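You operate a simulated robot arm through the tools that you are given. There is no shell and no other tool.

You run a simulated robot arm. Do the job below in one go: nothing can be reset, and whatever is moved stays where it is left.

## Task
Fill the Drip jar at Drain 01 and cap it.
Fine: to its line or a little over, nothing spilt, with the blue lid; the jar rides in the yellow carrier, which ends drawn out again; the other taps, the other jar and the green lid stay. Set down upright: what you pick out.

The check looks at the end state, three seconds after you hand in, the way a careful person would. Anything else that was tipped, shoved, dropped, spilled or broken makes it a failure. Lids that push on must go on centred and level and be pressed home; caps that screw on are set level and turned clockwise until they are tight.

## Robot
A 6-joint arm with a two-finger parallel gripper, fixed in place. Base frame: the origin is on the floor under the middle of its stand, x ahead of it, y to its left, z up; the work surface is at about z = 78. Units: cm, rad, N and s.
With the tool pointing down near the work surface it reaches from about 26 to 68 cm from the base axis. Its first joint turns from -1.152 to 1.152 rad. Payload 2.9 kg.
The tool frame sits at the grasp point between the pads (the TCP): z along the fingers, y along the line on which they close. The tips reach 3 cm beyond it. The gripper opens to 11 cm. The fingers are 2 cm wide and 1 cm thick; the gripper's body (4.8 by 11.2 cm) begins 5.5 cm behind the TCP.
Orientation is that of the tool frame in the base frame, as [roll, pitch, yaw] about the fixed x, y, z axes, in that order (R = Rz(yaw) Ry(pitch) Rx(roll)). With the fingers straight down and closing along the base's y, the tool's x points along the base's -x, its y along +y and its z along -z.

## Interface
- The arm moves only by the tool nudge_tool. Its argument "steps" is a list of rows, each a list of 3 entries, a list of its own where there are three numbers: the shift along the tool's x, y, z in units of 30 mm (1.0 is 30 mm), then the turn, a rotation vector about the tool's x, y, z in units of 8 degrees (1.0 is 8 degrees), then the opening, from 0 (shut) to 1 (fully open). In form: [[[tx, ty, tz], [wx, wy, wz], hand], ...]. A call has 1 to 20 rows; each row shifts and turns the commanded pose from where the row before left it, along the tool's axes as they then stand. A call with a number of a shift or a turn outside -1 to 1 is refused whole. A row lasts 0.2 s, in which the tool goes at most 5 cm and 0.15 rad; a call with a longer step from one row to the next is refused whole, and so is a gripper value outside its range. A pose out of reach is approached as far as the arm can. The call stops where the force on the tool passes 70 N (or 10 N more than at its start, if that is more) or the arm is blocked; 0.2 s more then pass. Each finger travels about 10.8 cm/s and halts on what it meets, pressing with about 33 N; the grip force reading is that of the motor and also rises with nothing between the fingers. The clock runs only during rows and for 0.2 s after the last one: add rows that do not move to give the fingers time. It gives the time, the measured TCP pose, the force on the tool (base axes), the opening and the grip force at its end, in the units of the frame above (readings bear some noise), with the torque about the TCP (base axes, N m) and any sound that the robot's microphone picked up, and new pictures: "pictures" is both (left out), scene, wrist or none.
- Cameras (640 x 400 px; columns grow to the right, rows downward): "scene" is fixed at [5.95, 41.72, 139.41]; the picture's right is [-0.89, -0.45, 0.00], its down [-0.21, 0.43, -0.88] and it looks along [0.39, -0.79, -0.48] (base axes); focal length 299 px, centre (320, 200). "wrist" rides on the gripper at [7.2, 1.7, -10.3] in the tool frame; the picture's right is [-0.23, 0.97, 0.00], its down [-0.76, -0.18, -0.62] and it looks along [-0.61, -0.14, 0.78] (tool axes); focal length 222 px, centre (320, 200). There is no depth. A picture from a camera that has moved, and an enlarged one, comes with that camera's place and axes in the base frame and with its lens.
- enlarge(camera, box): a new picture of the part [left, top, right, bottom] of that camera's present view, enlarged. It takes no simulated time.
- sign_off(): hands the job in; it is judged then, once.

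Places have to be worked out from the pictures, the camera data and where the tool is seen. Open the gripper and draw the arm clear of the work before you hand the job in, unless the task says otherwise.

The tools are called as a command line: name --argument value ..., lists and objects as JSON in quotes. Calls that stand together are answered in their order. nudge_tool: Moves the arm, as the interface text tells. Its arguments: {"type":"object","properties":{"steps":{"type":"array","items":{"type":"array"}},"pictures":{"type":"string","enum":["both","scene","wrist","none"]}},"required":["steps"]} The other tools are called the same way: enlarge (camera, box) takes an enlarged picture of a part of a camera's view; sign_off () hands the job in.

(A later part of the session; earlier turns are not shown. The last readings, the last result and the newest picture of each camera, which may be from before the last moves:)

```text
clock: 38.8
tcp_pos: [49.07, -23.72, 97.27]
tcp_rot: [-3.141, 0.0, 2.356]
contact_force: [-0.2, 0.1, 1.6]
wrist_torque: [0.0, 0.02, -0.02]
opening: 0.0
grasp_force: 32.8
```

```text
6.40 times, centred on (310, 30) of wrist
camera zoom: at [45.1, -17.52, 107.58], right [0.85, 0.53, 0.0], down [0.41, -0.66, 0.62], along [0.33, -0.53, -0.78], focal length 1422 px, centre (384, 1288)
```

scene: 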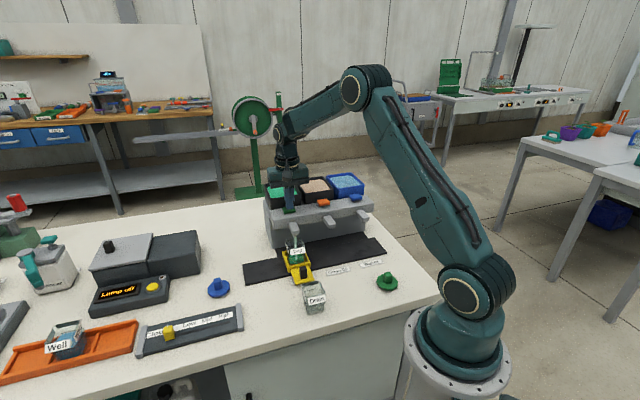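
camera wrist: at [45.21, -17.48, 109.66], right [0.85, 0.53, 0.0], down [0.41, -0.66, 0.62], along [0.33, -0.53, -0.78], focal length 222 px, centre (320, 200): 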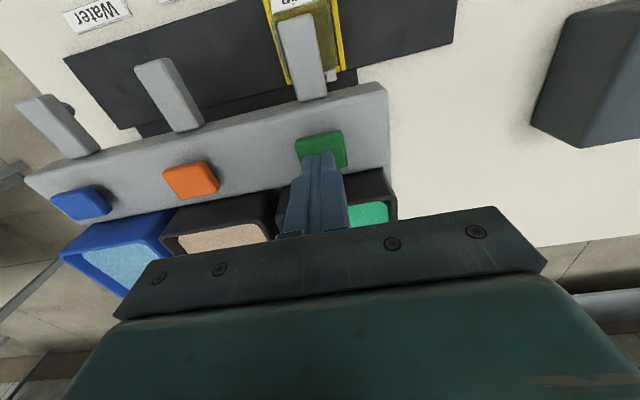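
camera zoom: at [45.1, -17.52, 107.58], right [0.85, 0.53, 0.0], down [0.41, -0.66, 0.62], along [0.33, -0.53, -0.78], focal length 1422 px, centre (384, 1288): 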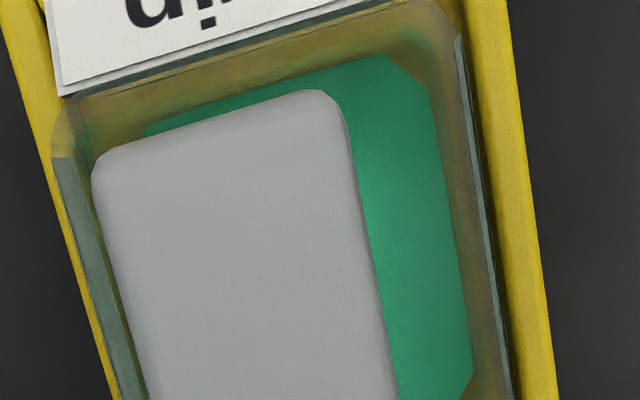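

A dark line on the back wall is now visible just above the surface's back edge, so the level is within about 0.1–0.2 cm of the line. I'll zoom in tighter before deciding.

enlarge --camera "scene" --box '[289, 251, 307, 262]'

enlarge --camera "scene" --box '[288, 240, 306, 251]'

```text
16.00 times, centred on (298, 256) of scene
camera zoom: at [5.94, 41.73, 139.41], right [-0.89, -0.45, 0.0], down [-0.21, 0.43, -0.88], along [0.39, -0.79, -0.48], focal length 4789 px, centre (672, -704)
```

zoom: 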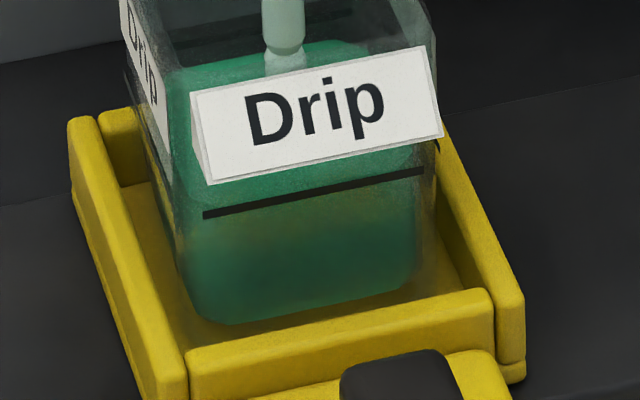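

```text
16.00 times, centred on (297, 246) of scene
camera zoom: at [5.94, 41.73, 139.41], right [-0.89, -0.45, 0.0], down [-0.21, 0.43, -0.88], along [0.39, -0.79, -0.48], focal length 4789 px, centre (688, -528)
```

zoom: 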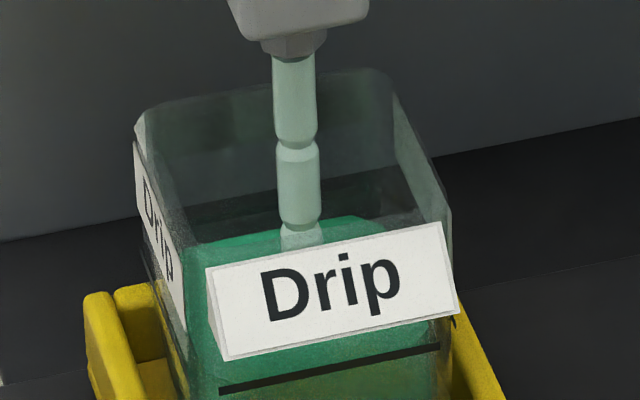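

By three separate estimates the level is still about 0.3 cm short of the line. I'll advance another 0.6 s and re-measure.

nudge_tool --steps '[[[0, 0, 0], [0, 0, 0], 0], [[0, 0, 0], [0, 0, 0], 0]]' --pictures "none"

enlarge --camera "scene" --box '[289, 251, 307, 262]'

enlarge --camera "scene" --box '[288, 240, 306, 251]'

```text
clock: 39.4
tcp_pos: [48.9, -23.75, 97.33]
tcp_rot: [-3.14, 0.001, 2.357]
contact_force: [-1.0, -1.1, 2.0]
wrist_torque: [-0.02, 0.04, 0.03]
opening: 0.0
grasp_force: 33.4
```

```text
16.00 times, centred on (298, 256) of scene
camera zoom: at [5.94, 41.73, 139.41], right [-0.89, -0.45, 0.0], down [-0.21, 0.43, -0.88], along [0.39, -0.79, -0.48], focal length 4789 px, centre (672, -704)
```

zoom: 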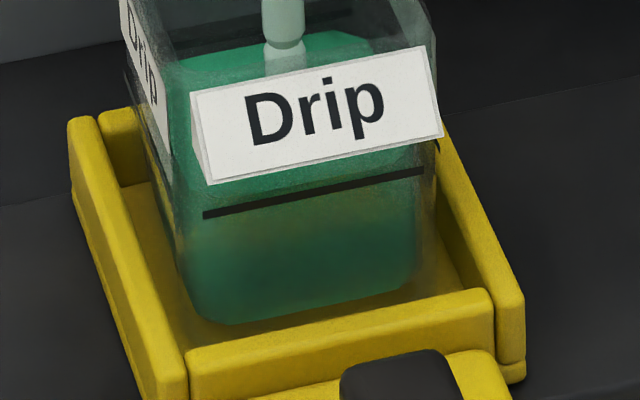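

```text
16.00 times, centred on (297, 246) of scene
camera zoom: at [5.94, 41.73, 139.41], right [-0.89, -0.45, 0.0], down [-0.21, 0.43, -0.88], along [0.39, -0.79, -0.48], focal length 4789 px, centre (688, -528)
```

zoom: 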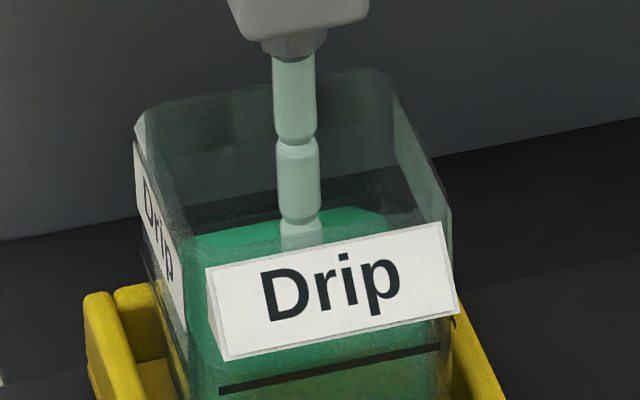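

The surface's back edge rose about 0.23 cm and is now roughly 0.15 cm short of the line. One more 0.4 s hold, then I'll measure again.

nudge_tool --steps '[[[0, 0, 0], [0, 0, 0], 0]]' --pictures "none"

enlarge --camera "scene" --box '[289, 251, 307, 262]'

enlarge --camera "scene" --box '[288, 240, 306, 251]'

enlarge --camera "wrist" --box '[260, 0, 360, 60]'

```text
clock: 39.8
tcp_pos: [49.02, -23.89, 97.28]
tcp_rot: [3.141, 0.0, 2.358]
contact_force: [-0.5, -1.0, 2.3]
wrist_torque: [0.02, 0.02, 0.0]
opening: 0.0
grasp_force: 33.3
```

```text
16.00 times, centred on (298, 256) of scene
camera zoom: at [5.94, 41.73, 139.41], right [-0.89, -0.45, 0.0], down [-0.21, 0.43, -0.88], along [0.39, -0.79, -0.48], focal length 4789 px, centre (672, -704)
```

zoom: 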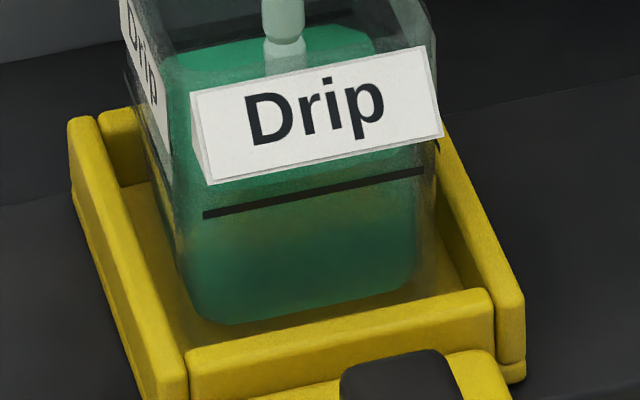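

```text
16.00 times, centred on (297, 246) of scene
camera zoom: at [5.94, 41.73, 139.41], right [-0.89, -0.45, 0.0], down [-0.21, 0.43, -0.88], along [0.39, -0.79, -0.48], focal length 4789 px, centre (688, -528)
```

zoom: 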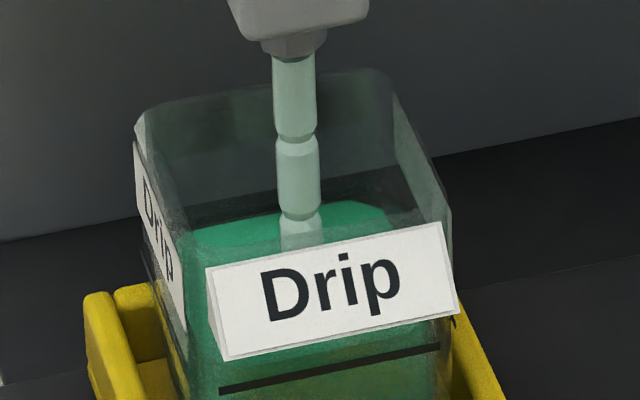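

```text
6.40 times, centred on (310, 30) of wrist
camera zoom: at [45.1, -17.52, 107.58], right [0.85, 0.53, 0.0], down [0.41, -0.66, 0.62], along [0.33, -0.53, -0.78], focal length 1422 px, centre (384, 1288)
```

zoom: 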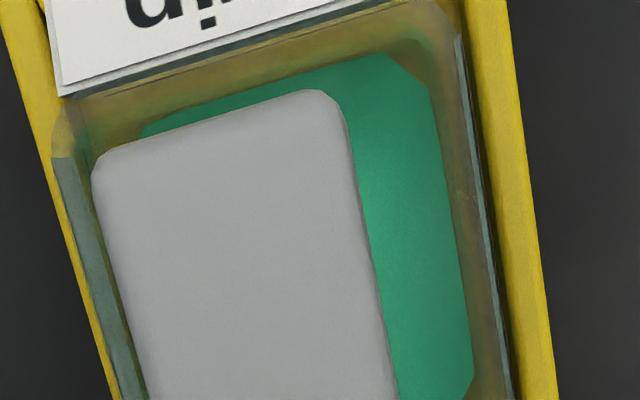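

The back edge is almost touching the line. I'll release the tap now, which is cheap to top up later, then back off and take a lower front view for an accurate reading.

nudge_tool --steps '[[[0, 0, -0.5], [0, 0, 0], 0], [[0, 0, -1], [0, 0, 0], 0], [[0, 0, -1], [0, 0, 0], 0], [[1, 0, 0], [0, 0, 0], 0.5], [[1, 0, 0], [0, 0, 0], 1], [[1, 0, 0], [0, 0, 0], 1], [[1, 0, 0], [0, 0, 0], 1], [[1, 0, 0], [0, 0, 0], 1]]'

enlarge --camera "scene" --box '[285, 236, 310, 266]'

```text
clock: 41.6
tcp_pos: [38.47, -12.95, 104.81]
tcp_rot: [3.141, 0.001, 2.356]
contact_force: [0.2, 0.6, -0.5]
wrist_torque: [-0.04, -0.01, 0.04]
opening: 11.01
grasp_force: 0.0
camera wrist: at [34.44, -6.78, 115.14], right [0.85, 0.53, 0.0], down [0.41, -0.66, 0.62], along [0.33, -0.53, -0.78], focal length 222 px, centre (320, 200)
```

scene: 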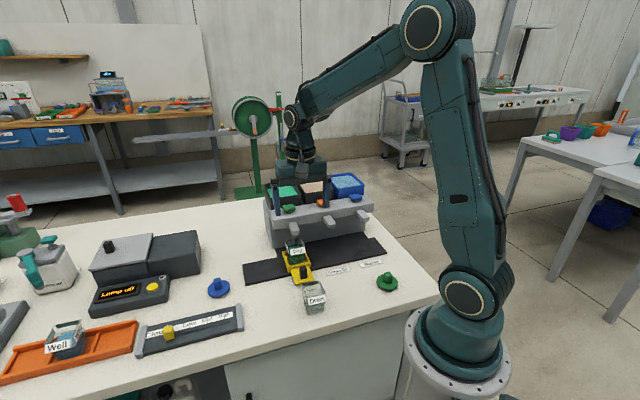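
wrist: 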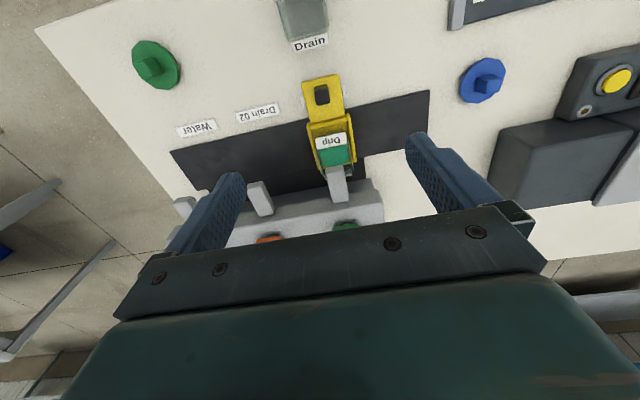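

```text
13.33 times, centred on (298, 251) of scene
camera zoom: at [5.95, 41.72, 139.41], right [-0.89, -0.45, 0.0], down [-0.21, 0.43, -0.88], along [0.39, -0.79, -0.48], focal length 3991 px, centre (620, -480)
```

zoom: 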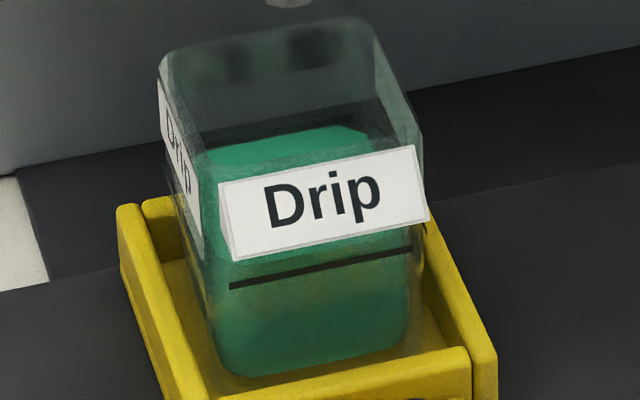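

The flow stopped cleanly on release. I'll tilt the wrist 30° so its camera looks at the jar's front at a low angle, then lower it in front of the jar, above the knob and the Drain jar.

nudge_tool --steps '[[[0, 0, 0], [0, -0.9375, 0], 1], [[0, 0, 0], [0, -0.9375, 0], 1], [[0, 0, 0], [0, -0.9375, 0], 1], [[0, 0, 0], [0, -0.9375, 0], 1], [[0.5, 0, 0.866], [0, 0, 0], 1], [[0.5, 0, 0.866], [0, 0, 0], 1], [[0.5, 0, 0.866], [0, 0, 0], 1], [[0, 0, 0], [0, 0, 0], 1]]'

```text
clock: 43.4
tcp_pos: [38.32, -13.21, 95.64]
tcp_rot: [3.141, 0.524, 2.358]
contact_force: [0.9, -0.2, 1.0]
wrist_torque: [-0.02, -0.03, 0.0]
opening: 11.01
grasp_force: 0.0
camera wrist: at [31.5, -3.94, 100.99], right [0.83, 0.55, 0.11], down [0.12, -0.37, 0.92], along [0.55, -0.75, -0.37], focal length 222 px, centre (320, 200)
```

scene: 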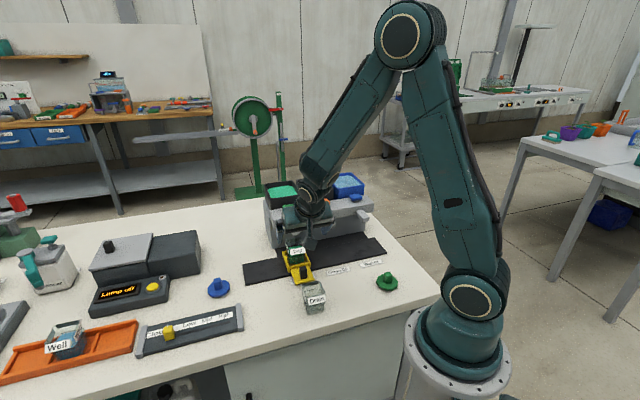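
wrist: 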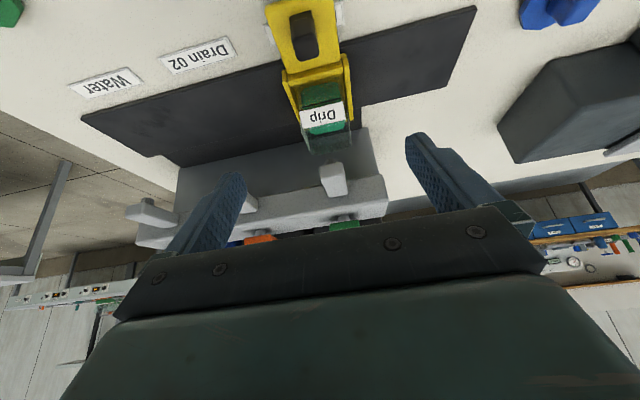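

The tilted view works. I'll go down about 7 cm more for a flatter look, with the tips staying above the knob.

nudge_tool --steps '[[[0.4, 0, 0.693], [0, 0, 0], 1], [[0.4, 0, 0.693], [0, 0, 0], 1], [[0.4, 0, 0.693], [0, 0, 0], 1], [[0, 0, 0], [0, 0, 0], 1]]' --pictures "wrist"

enlarge --camera "wrist" --box '[290, 110, 370, 200]'

enlarge --camera "wrist" --box '[300, 130, 350, 170]'

```text
clock: 44.4
tcp_pos: [38.28, -13.28, 88.43]
tcp_rot: [3.141, 0.525, 2.357]
contact_force: [0.3, 0.2, 0.6]
wrist_torque: [0.01, -0.03, -0.01]
opening: 11.03
grasp_force: 0.1
camera wrist: at [31.51, -4.04, 93.8], right [0.83, 0.55, 0.11], down [0.12, -0.37, 0.92], along [0.55, -0.75, -0.37], focal length 222 px, centre (320, 200)
```

wrist: 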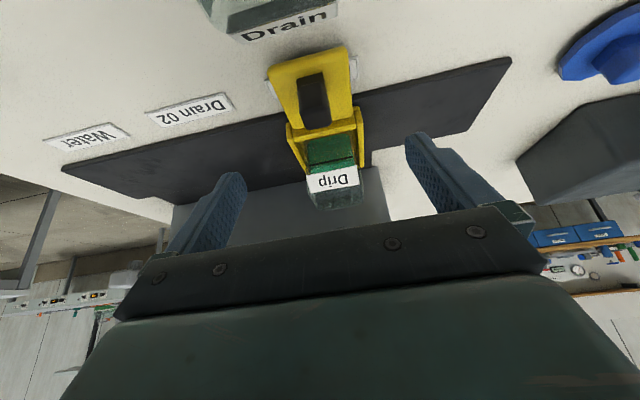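

```text
4.44 times, centred on (330, 155) of wrist
camera zoom: at [31.51, -4.04, 93.8], right [0.83, 0.55, 0.11], down [0.12, -0.37, 0.92], along [0.55, -0.75, -0.37], focal length 987 px, centre (276, 400)
```

zoom: 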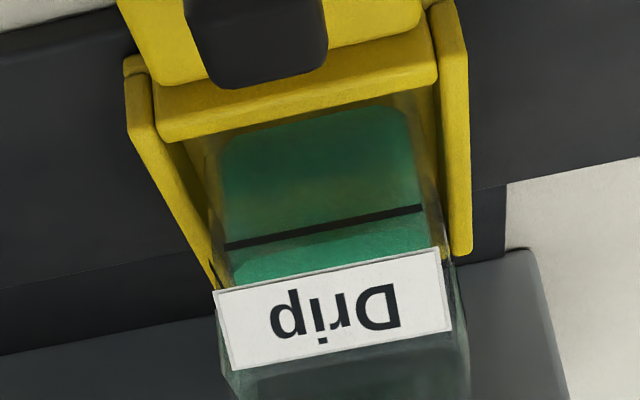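

```text
10.00 times, centred on (325, 150) of wrist
camera zoom: at [31.51, -4.04, 93.8], right [0.83, 0.55, 0.11], down [0.12, -0.37, 0.92], along [0.55, -0.75, -0.37], focal length 2221 px, centre (270, 700)
```

zoom: 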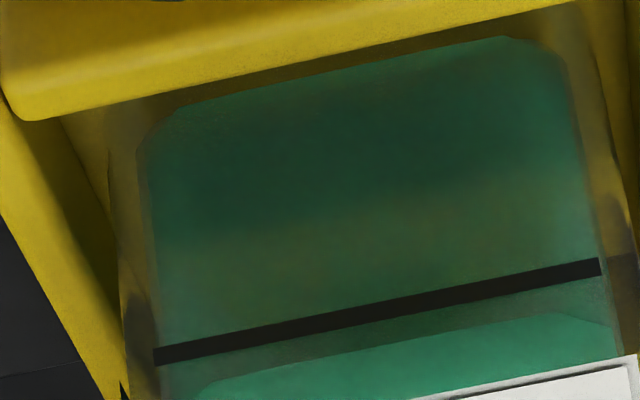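

The low front view shows the black line with the liquid's front edge clearly just above it. After parallax correction that is about 0.1–0.2 cm over the line, so the fill is right. Now I'll go up, straighten the tool and return above the carrier knob.

nudge_tool --steps '[[[-0.5, 0, -0.866], [0, 0, 0], 1], [[-0.5, 0, -0.866], [0, 0, 0], 1], [[-0.5, 0, -0.866], [0, 0, 0], 1], [[0, 0, 0], [0, 0.9375, 0], 0.6], [[0, 0, 0], [0, 0.9375, 0], 0.42], [[0, 0, 0], [0, 0.9375, 0], 0.42], [[0, 0, 0], [0, 0.9375, 0], 0.42], [[-0.2, 0.117, 0], [0, 0, 0], 0.42], [[0, 0, 0.8], [0, 0, 0], 0.42], [[0, 0, 0.8], [0, 0, 0], 0.42], [[0, 0, 0.8], [0, 0, 0], 0.42], [[0, 0, 0.4], [0, 0, 0], 0.42], [[0, 0, 0], [0, 0, 0], 0.42]]'

enlarge --camera "wrist" --box '[240, 90, 400, 240]'

```text
clock: 47.2
tcp_pos: [38.84, -13.41, 89.16]
tcp_rot: [-3.141, -0.001, 2.355]
contact_force: [0.5, -0.3, -0.5]
wrist_torque: [0.03, -0.01, -0.01]
opening: 4.6
grasp_force: 0.0
camera wrist: at [35.08, -7.0, 99.5], right [0.85, 0.53, 0.0], down [0.41, -0.66, 0.62], along [0.33, -0.53, -0.78], focal length 222 px, centre (320, 200)
```

scene: 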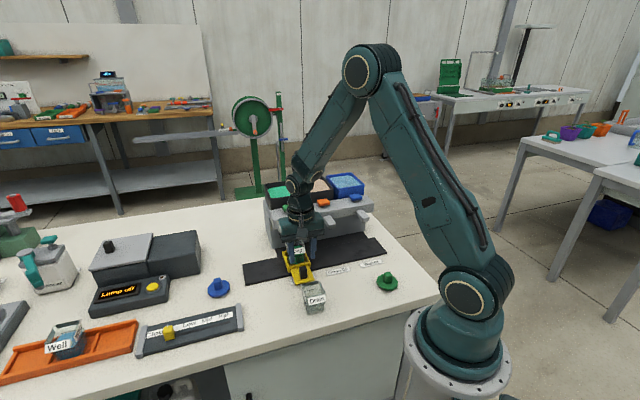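
wrist: 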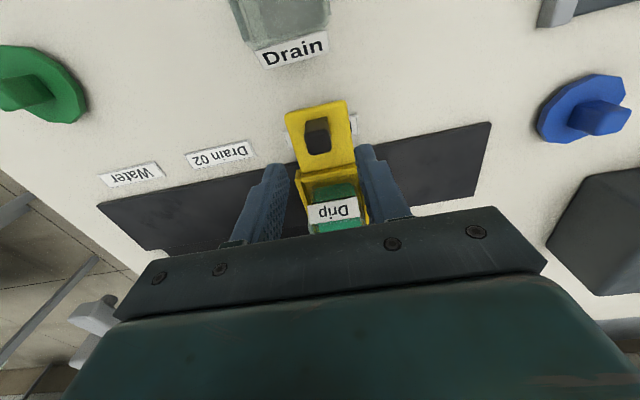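

```text
2.67 times, centred on (320, 165) of wrist
camera zoom: at [35.08, -7.0, 99.5], right [0.85, 0.53, 0.0], down [0.41, -0.66, 0.62], along [0.33, -0.53, -0.78], focal length 592 px, centre (320, 293)
```

zoom: 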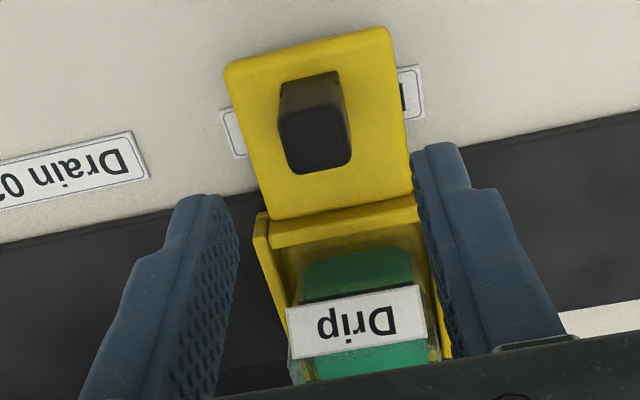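

The knob is well centred (0.1 to 0.3 cm off). I'll lower over it and narrow the fingers to just straddle it with minimal slack.

nudge_tool --steps '[[[-0.07, -0.03, 0.6], [0, 0, 0], 0.42], [[0, 0, 0.7], [0, 0, 0], 0.42], [[0, 0, 0.69], [0, 0, 0], 0.42], [[0, 0, 0], [0, 0, 0], 0.3], [[0, 0, 0], [0, 0, 0], 0.2], [[0, 0, 0], [0, 0, 0], 0.2]]' --pictures "wrist"

enlarge --camera "wrist" --box '[230, 100, 410, 250]'

```text
clock: 48.6
tcp_pos: [39.23, -13.51, 83.21]
tcp_rot: [3.14, -0.001, 2.356]
contact_force: [0.4, -0.7, 0.5]
wrist_torque: [0.0, 0.01, 0.0]
opening: 2.18
grasp_force: 0.1
camera wrist: at [35.31, -7.34, 93.51], right [0.85, 0.53, 0.0], down [0.41, -0.66, 0.62], along [0.33, -0.53, -0.78], focal length 222 px, centre (320, 200)
```

wrist: 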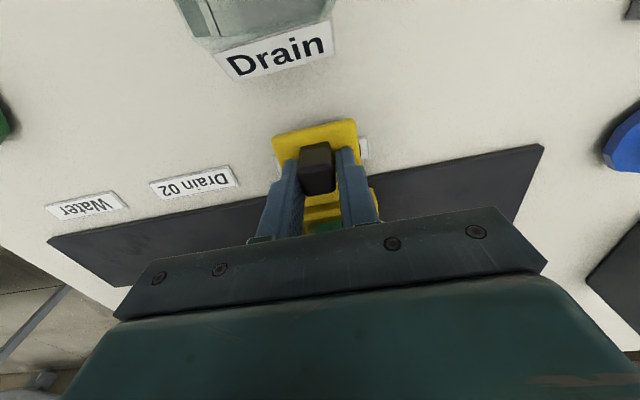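

```text
2.67 times, centred on (320, 175) of wrist
camera zoom: at [35.31, -7.34, 93.51], right [0.85, 0.53, 0.0], down [0.41, -0.66, 0.62], along [0.33, -0.53, -0.78], focal length 592 px, centre (320, 267)
```

zoom: 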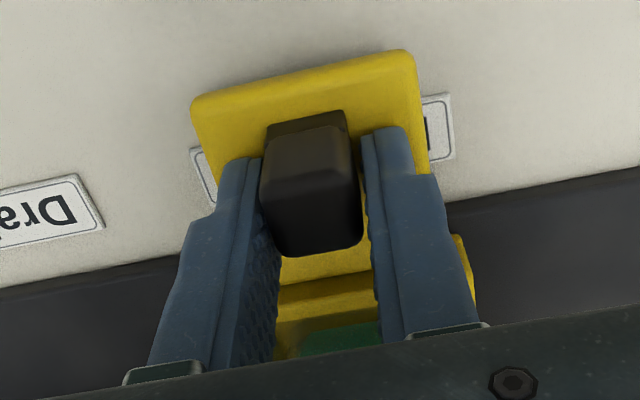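

The fingers straddle the knob with about 0.1 cm of slack each side. I'll draw the carrier back along +s gently, about half way first.

nudge_tool --steps '[[[0, 0.05, 0], [0, 0, 0], 0.2], [[0, 0.08, 0], [0, 0, 0], 0.2], [[0, 0.1, 0], [0, 0, 0], 0.2], [[0, 0.13, 0], [0, 0, 0], 0.2], [[0, 0.13, 0], [0, 0, 0], 0.2], [[0, 0.13, 0], [0, 0, 0], 0.2], [[0, 0.13, 0], [0, 0, 0], 0.2], [[0, 0.13, 0], [0, 0, 0], 0.2], [[0, 0.13, 0], [0, 0, 0], 0.2], [[0, 0.13, 0], [0, 0, 0], 0.2], [[0, 0.13, 0], [0, 0, 0], 0.2], [[0, 0.13, 0], [0, 0, 0], 0.2], [[0, 0.13, 0], [0, 0, 0], 0.2], [[0, 0.13, 0], [0, 0, 0], 0.2], [[0, 0.13, 0], [0, 0, 0], 0.2], [[0, 0.08, 0], [0, 0, 0], 0.2], [[0, 0.04, 0], [0, 0, 0], 0.2]]'

enlarge --camera "scene" --box '[240, 200, 330, 310]'

```text
clock: 52.2
tcp_pos: [43.18, -9.38, 83.18]
tcp_rot: [3.142, 0.001, 2.355]
contact_force: [-0.2, -0.1, -0.8]
wrist_torque: [-0.02, 0.02, 0.03]
opening: 2.2
grasp_force: 0.3
camera wrist: at [39.29, -3.16, 93.48], right [0.85, 0.53, 0.0], down [0.41, -0.66, 0.62], along [0.33, -0.53, -0.78], focal length 222 px, centre (320, 200)
```

scene: 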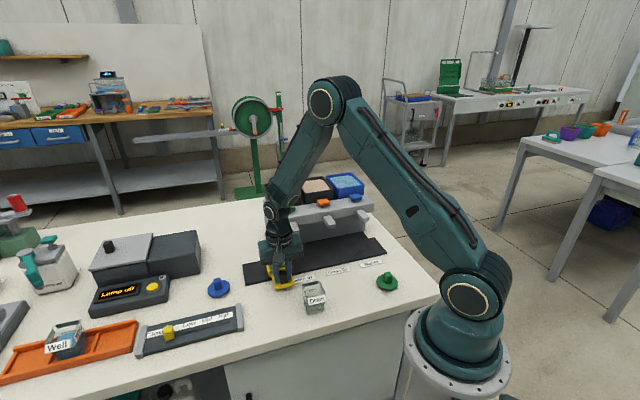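
wrist: 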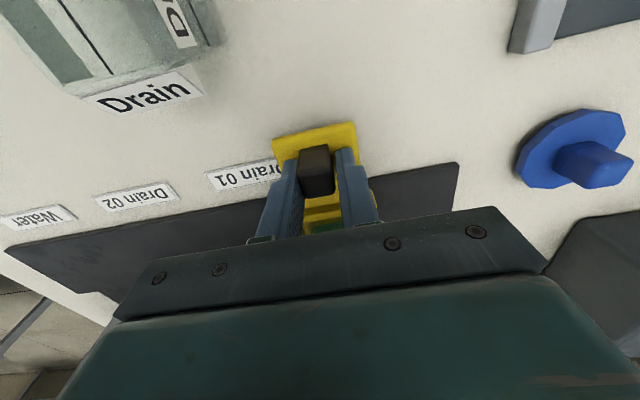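

```text
3.64 times, centred on (285, 255) of scene
camera zoom: at [5.95, 41.72, 139.41], right [-0.89, -0.45, 0.0], down [-0.21, 0.43, -0.88], along [0.39, -0.79, -0.48], focal length 1088 px, centre (447, 0)
```

zoom: 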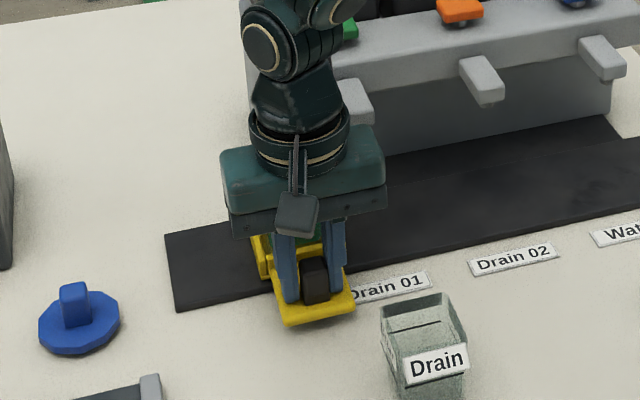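

The carrier follows smoothly and is now at s≈23.8. I'll draw it the remaining ~5 cm to its starting place at s≈29, easing off at the end.

nudge_tool --steps '[[[0, 0.06, 0], [0, 0, 0], 0.2], [[0, 0.12, 0], [0, 0, 0], 0.2], [[0, 0.13, 0], [0, 0, 0], 0.2], [[0, 0.13, 0], [0, 0, 0], 0.2], [[0, 0.13, 0], [0, 0, 0], 0.2], [[0, 0.13, 0], [0, 0, 0], 0.2], [[0, 0.13, 0], [0, 0, 0], 0.2], [[0, 0.13, 0], [0, 0, 0], 0.2], [[0, 0.13, 0], [0, 0, 0], 0.2], [[0, 0.13, 0], [0, 0, 0], 0.2], [[0, 0.13, 0], [0, 0, 0], 0.2], [[0, 0.1, 0], [0, 0, 0], 0.2], [[0, 0.08, 0], [0, 0, 0], 0.2], [[0, 0.06, 0], [0, 0, 0], 0.2], [[0, 0.04, 0], [0, 0, 0], 0.2], [[0, 0.03, 0], [0, 0, 0], 0.2]]'

enlarge --camera "wrist" --box '[230, 100, 410, 250]'

enlarge --camera "scene" --box '[230, 220, 310, 310]'

```text
clock: 55.6
tcp_pos: [46.68, -5.97, 83.17]
tcp_rot: [-3.141, -0.001, 2.357]
contact_force: [0.4, 0.8, -0.4]
wrist_torque: [0.0, 0.01, 0.01]
opening: 2.21
grasp_force: 0.0
camera wrist: at [42.88, 0.32, 93.48], right [0.85, 0.53, 0.0], down [0.41, -0.66, 0.62], along [0.33, -0.53, -0.78], focal length 222 px, centre (320, 200)
```

scene: 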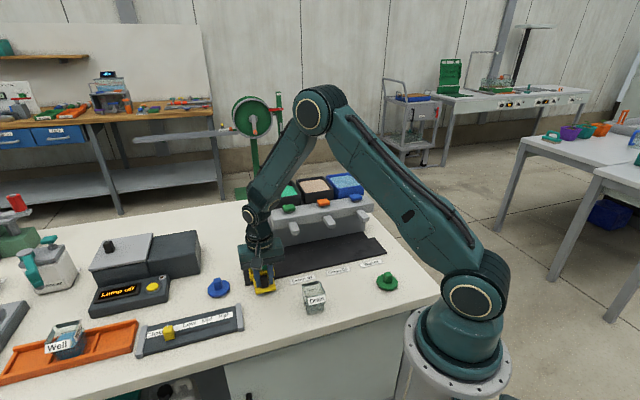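
wrist: 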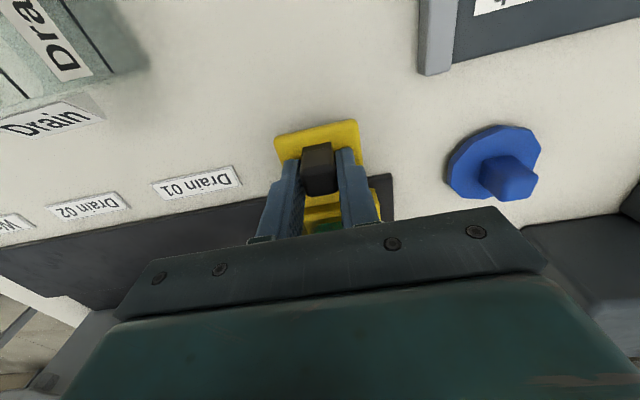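

```text
2.67 times, centred on (320, 175) of wrist
camera zoom: at [42.88, 0.32, 93.48], right [0.85, 0.53, 0.0], down [0.41, -0.66, 0.62], along [0.33, -0.53, -0.78], focal length 592 px, centre (320, 267)
```

zoom: 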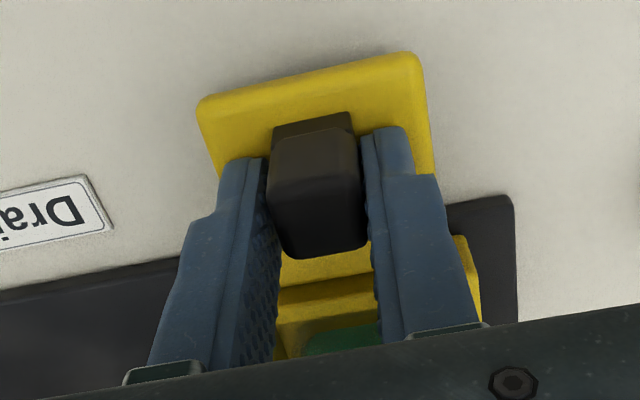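

```text
4.44 times, centred on (270, 265) of scene
camera zoom: at [5.95, 41.72, 139.41], right [-0.89, -0.45, 0.0], down [-0.21, 0.43, -0.88], along [0.39, -0.79, -0.48], focal length 1330 px, centre (542, -89)
```

zoom: 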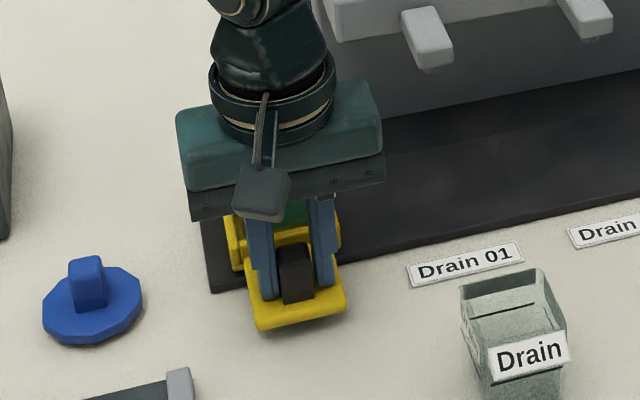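

The knob is at s≈28.9, practically at its start position, and has moved to the leading finger, which suggests it clicked into the end position. I'll nudge another 2 mm and check the force.

nudge_tool --steps '[[[0, 0.03, 0], [0, 0, 0], 0.2], [[0, 0.04, 0], [0, 0, 0], 0.2], [[0, 0, 0], [0, 0, 0], 0.2]]' --pictures "wrist"

enlarge --camera "wrist" --box '[230, 100, 410, 250]'

```text
clock: 56.4
tcp_pos: [47.0, -5.82, 83.21]
tcp_rot: [3.14, -0.001, 2.356]
contact_force: [0.3, -0.2, -0.5]
wrist_torque: [-0.02, 0.02, 0.01]
opening: 2.23
grasp_force: 0.3
camera wrist: at [43.02, 0.52, 93.51], right [0.85, 0.53, 0.0], down [0.41, -0.66, 0.62], along [0.33, -0.53, -0.78], focal length 222 px, centre (320, 200)
```

wrist: 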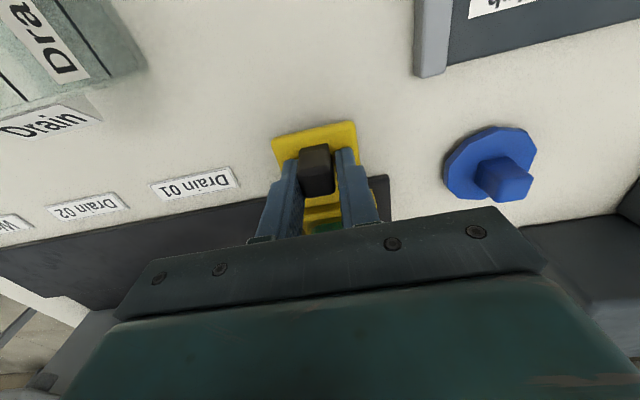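

```text
2.67 times, centred on (320, 175) of wrist
camera zoom: at [43.02, 0.52, 93.51], right [0.85, 0.53, 0.0], down [0.41, -0.66, 0.62], along [0.33, -0.53, -0.78], focal length 592 px, centre (320, 267)
```

zoom: 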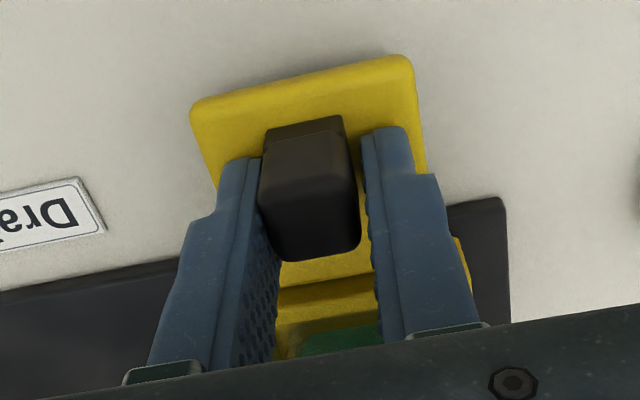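

The carrier stayed put while the finger only took up slack, so it is back in its drawn-out place at s≈29.0. I'll open, lift straight off the knob, and move over toward the blue lid at about s=41.3, p=41.3.

nudge_tool --steps '[[[0, 0, 0], [0, 0, 0], 0.3], [[0, 0, 0], [0, 0, 0], 0.38], [[0, 0, -0.5], [0, 0, 0], 0.38], [[0, 0, -1], [0, 0, 0], 0.38], [[0, 0, -1], [0, 0, 0], 0.38], [[0, 0, -1], [0, 0, 0], 0.38], [[0, 0, -1], [0, 0, 0], 0.38], [[0, 1, 0], [0, 0, 0], 0.38], [[0, 1, 0], [0, 0, 0], 0.38], [[0, 1, 0], [0, 0, 0], 0.38], [[0, 1, 0], [0, 0, 0], 0.38], [[0, 0, 0], [0, 0, 0], 0.38]]'

enlarge --camera "wrist" --box '[220, 50, 420, 210]'

enlarge --camera "scene" --box '[180, 210, 320, 320]'

```text
clock: 59.0
tcp_pos: [55.27, 2.74, 96.83]
tcp_rot: [3.141, 0.001, 2.355]
contact_force: [-0.5, -0.4, 0.3]
wrist_torque: [0.02, 0.0, 0.0]
opening: 4.17
grasp_force: 0.0
camera wrist: at [51.43, 8.97, 107.2], right [0.85, 0.53, 0.0], down [0.41, -0.66, 0.62], along [0.33, -0.53, -0.78], focal length 222 px, centre (320, 200)
```

scene: 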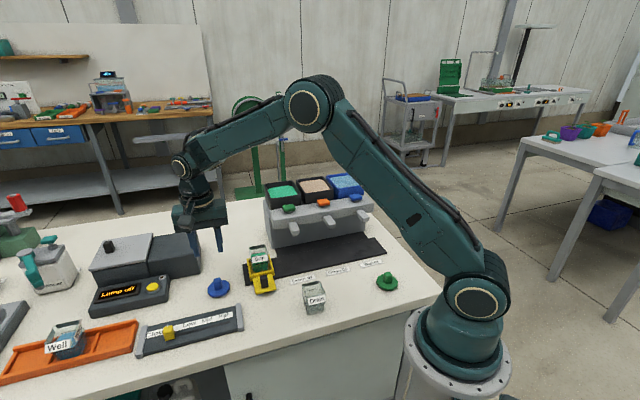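
wrist: 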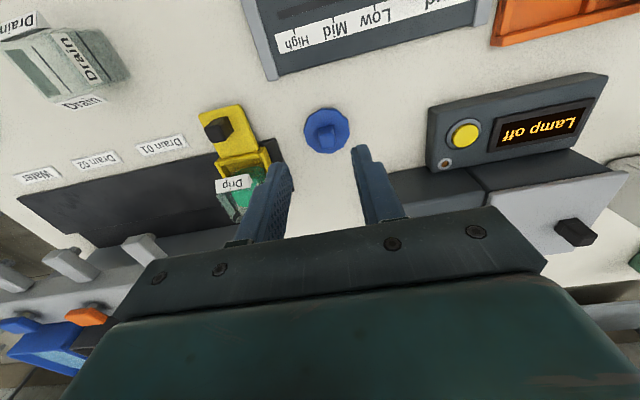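

```text
2.50 times, centred on (320, 130) of wrist
camera zoom: at [51.43, 8.97, 107.2], right [0.85, 0.53, 0.0], down [0.41, -0.66, 0.62], along [0.33, -0.53, -0.78], focal length 555 px, centre (320, 375)
```

zoom: 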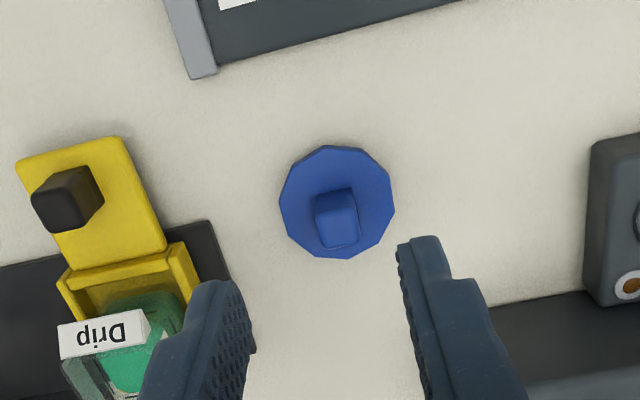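

```text
3.64 times, centred on (250, 265) of scene
camera zoom: at [5.95, 41.73, 139.41], right [-0.89, -0.45, 0.0], down [-0.21, 0.43, -0.88], along [0.39, -0.79, -0.48], focal length 1088 px, centre (574, -36)
```

zoom: 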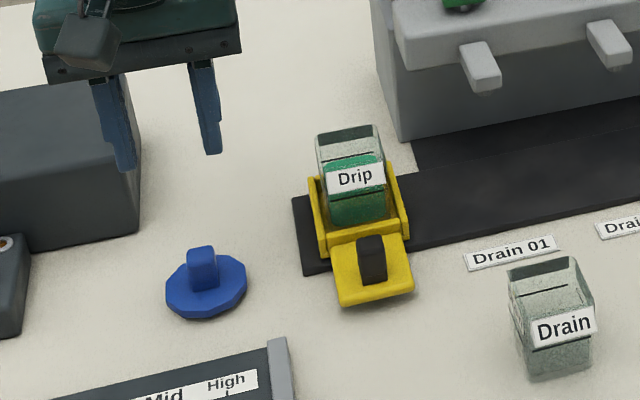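

The jar in the carrier looks right: the fill meets the back line. The lid knob is at s≈41.0, p≈40.95, about 1.9 cm square, with its top near z≈81.6. Before fetching the lid I'll hover over the jar with open fingers to measure its rim centre.

nudge_tool --steps '[[[-0.3, -1, 0], [0, 0, 0], 0.8], [[-0.3, -1, 0], [0, 0, 0], 1], [[-0.3, -1, 0], [0, 0, 0], 1], [[-0.3, -1, 0], [0, 0, 0], 1], [[0, 0, 0], [0, 0, 0], 1]]' --pictures "wrist"

enlarge --camera "wrist" --box '[260, 90, 380, 200]'

enlarge --camera "scene" --box '[240, 235, 290, 300]'

```text
clock: 60.2
tcp_pos: [49.12, -8.42, 96.91]
tcp_rot: [3.141, 0.0, 2.356]
contact_force: [0.6, -0.1, -0.7]
wrist_torque: [-0.01, 0.01, 0.0]
opening: 11.02
grasp_force: 0.1
camera wrist: at [45.33, -2.09, 107.17], right [0.85, 0.53, 0.0], down [0.41, -0.66, 0.62], along [0.33, -0.53, -0.78], focal length 222 px, centre (320, 200)
```

wrist: 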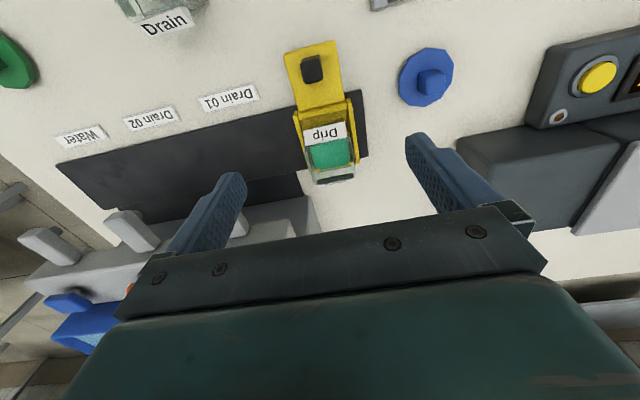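

```text
3.64 times, centred on (320, 145) of wrist
camera zoom: at [45.33, -2.09, 107.17], right [0.85, 0.53, 0.0], down [0.41, -0.66, 0.62], along [0.33, -0.53, -0.78], focal length 808 px, centre (320, 400)
```

zoom: 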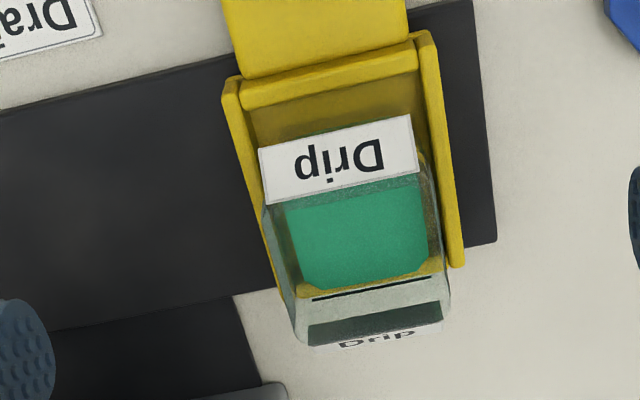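

```text
6.15 times, centred on (265, 268) of scene
camera zoom: at [5.95, 41.72, 139.41], right [-0.89, -0.45, 0.0], down [-0.21, 0.43, -0.88], along [0.39, -0.79, -0.48], focal length 1842 px, centre (658, -215)
```

zoom: 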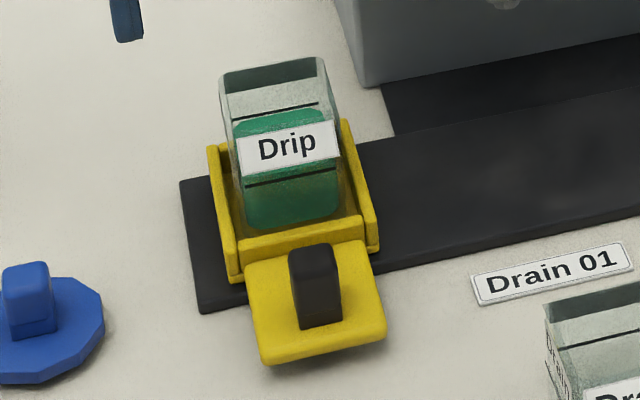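

I'll zoom in on the far wall of the jar to double-check the level against the back line before capping.

enlarge --camera "wrist" --box '[305, 140, 360, 190]'

enlarge --camera "scene" --box '[253, 242, 273, 268]'

```text
8.00 times, centred on (332, 165) of wrist
camera zoom: at [45.33, -2.09, 107.17], right [0.85, 0.53, 0.0], down [0.41, -0.66, 0.62], along [0.33, -0.53, -0.78], focal length 1777 px, centre (220, 480)
```

zoom: 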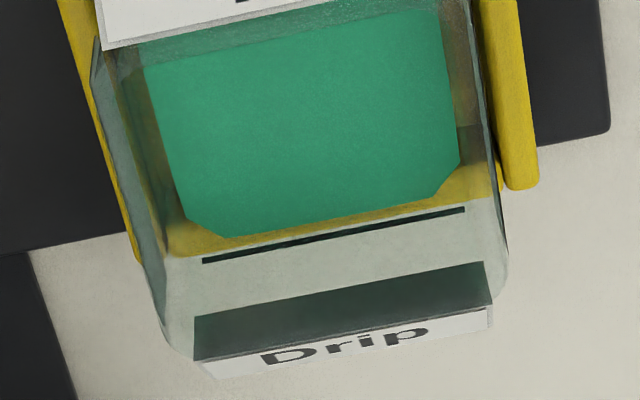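

```text
15.38 times, centred on (263, 255) of scene
camera zoom: at [5.95, 41.72, 139.41], right [-0.89, -0.45, 0.0], down [-0.21, 0.43, -0.88], along [0.39, -0.79, -0.48], focal length 4604 px, centre (1197, -646)
```

zoom: 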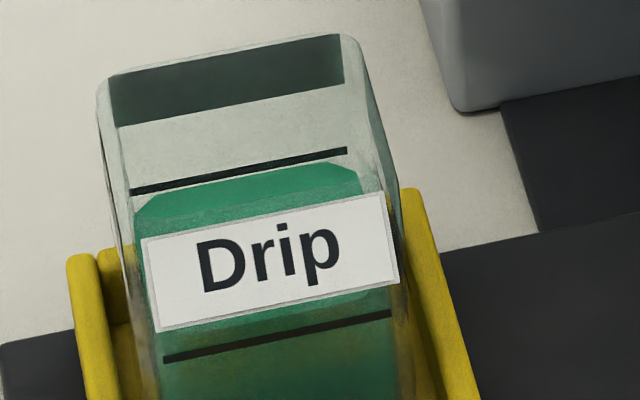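

Both views agree: the level is about 0.1–0.2 cm over the line. The jar's rim centre is at s≈29.0, p≈45.5. Now I'll go to the blue lid and hover above its knob.

nudge_tool --steps '[[[-0.02, 1, 0], [0, 0, 0], 0.7], [[-0.02, 1, 0], [0, 0, 0], 0.45], [[-0.02, 1, 0], [0, 0, 0], 0.45], [[-0.02, 1, 0], [0, 0, 0], 0.45], [[0, 0.08, 0.9], [0, 0, 0], 0.45], [[0, 0, 0.9], [0, 0, 0], 0.45], [[0, 0, 0.8], [0, 0, 0], 0.45], [[0, 0, 0], [0, 0, 0], 0.45]]'

enlarge --camera "wrist" --box '[240, 80, 400, 220]'

enlarge --camera "scene" --box '[180, 220, 270, 310]'

```text
clock: 62.0
tcp_pos: [58.32, 0.2, 88.79]
tcp_rot: [-3.141, 0.001, 2.357]
contact_force: [-0.5, 0.3, -0.4]
wrist_torque: [-0.02, 0.01, -0.01]
opening: 4.95
grasp_force: 0.1
camera wrist: at [54.39, 6.43, 99.13], right [0.85, 0.53, 0.0], down [0.41, -0.66, 0.62], along [0.33, -0.53, -0.78], focal length 222 px, centre (320, 200)
```

scene: 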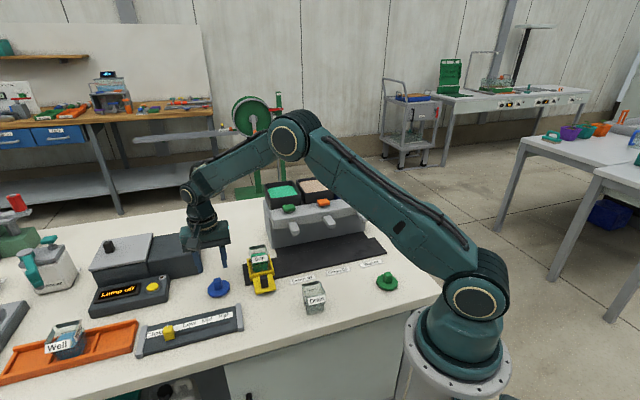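
wrist: 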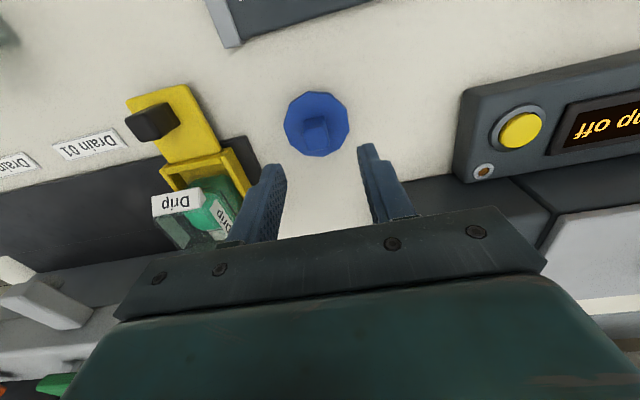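

```text
2.86 times, centred on (320, 150) of wrist
camera zoom: at [54.39, 6.43, 99.13], right [0.85, 0.53, 0.0], down [0.41, -0.66, 0.62], along [0.33, -0.53, -0.78], focal length 635 px, centre (320, 343)
```

zoom: 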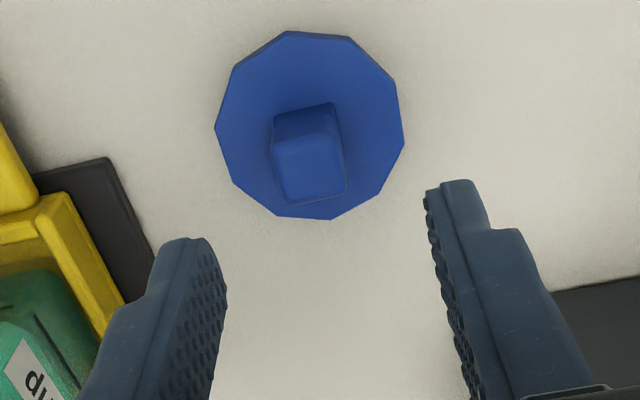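

```text
4.44 times, centred on (225, 265) of scene
camera zoom: at [5.95, 41.72, 139.41], right [-0.89, -0.45, 0.0], down [-0.21, 0.43, -0.88], along [0.39, -0.79, -0.48], focal length 1330 px, centre (742, -89)
```

zoom: 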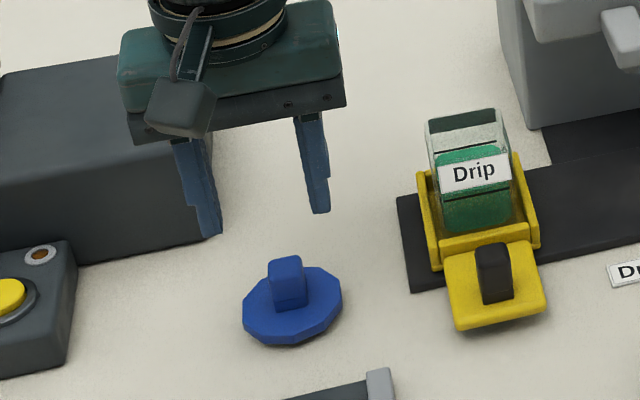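

The lid's knob centre is about 0.35 cm to -s of the tool. I'll correct that, lower until the tips are about 0.6 cm above the disc, and grip the knob.

nudge_tool --steps '[[[0, -0.13, 0.3], [0, 0, 0], 0.45], [[0, 0, 0.7], [0, 0, 0], 0.45], [[0, 0, 0.6], [0, 0, 0], 0.45], [[0, 0, 0.4], [0, 0, 0], 0.45], [[0, 0, 0], [0, 0, 0], 0.45]]'

enlarge --camera "wrist" --box '[240, 100, 400, 250]'

enlarge --camera "scene" --box '[190, 240, 250, 310]'

```text
clock: 63.2
tcp_pos: [57.94, -0.16, 82.9]
tcp_rot: [-3.141, -0.001, 2.357]
contact_force: [0.0, 0.1, 0.4]
wrist_torque: [-0.01, -0.02, 0.01]
opening: 4.93
grasp_force: 0.0
camera wrist: at [54.13, 6.12, 93.12], right [0.85, 0.53, 0.0], down [0.41, -0.66, 0.62], along [0.33, -0.53, -0.78], focal length 222 px, centre (320, 200)
```

scene: 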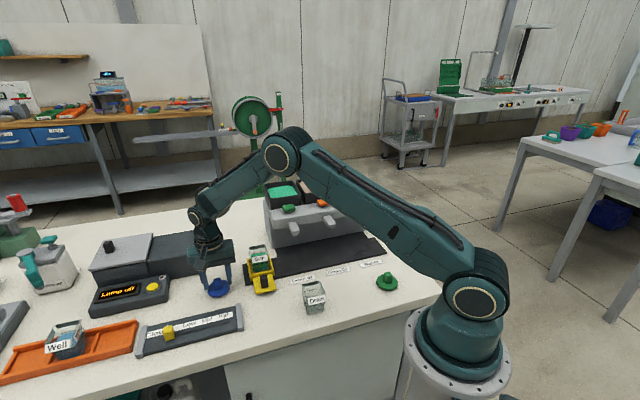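
wrist: 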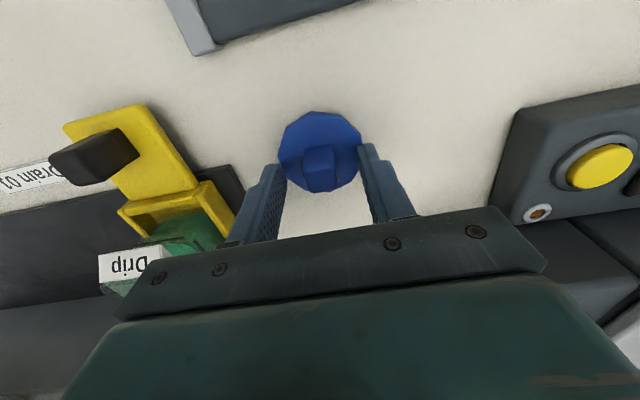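

```text
2.67 times, centred on (320, 175) of wrist
camera zoom: at [54.13, 6.12, 93.12], right [0.85, 0.53, 0.0], down [0.41, -0.66, 0.62], along [0.33, -0.53, -0.78], focal length 592 px, centre (320, 267)
```

zoom: 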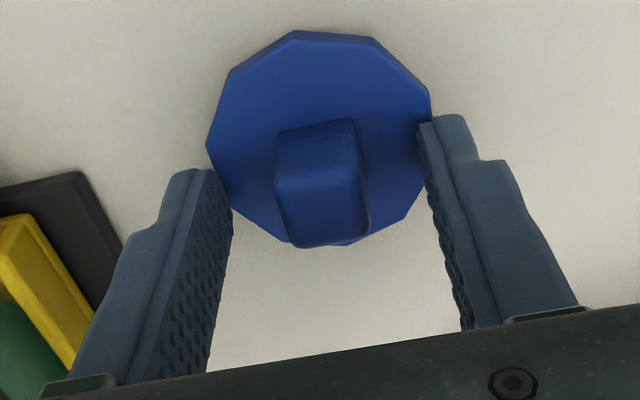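

```text
5.71 times, centred on (220, 275) of scene
camera zoom: at [5.95, 41.72, 139.41], right [-0.89, -0.45, 0.0], down [-0.21, 0.43, -0.88], along [0.39, -0.79, -0.48], focal length 1710 px, centre (891, -229)
```

zoom: 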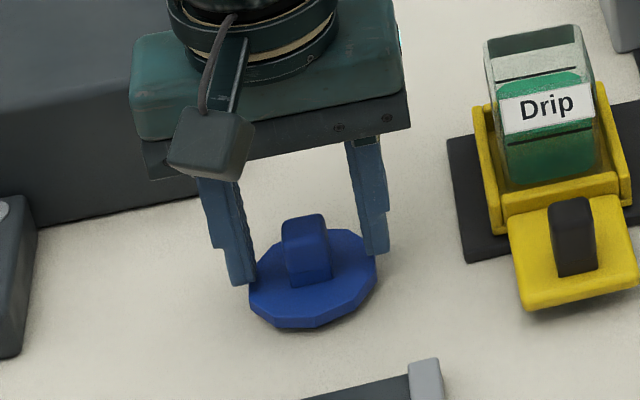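

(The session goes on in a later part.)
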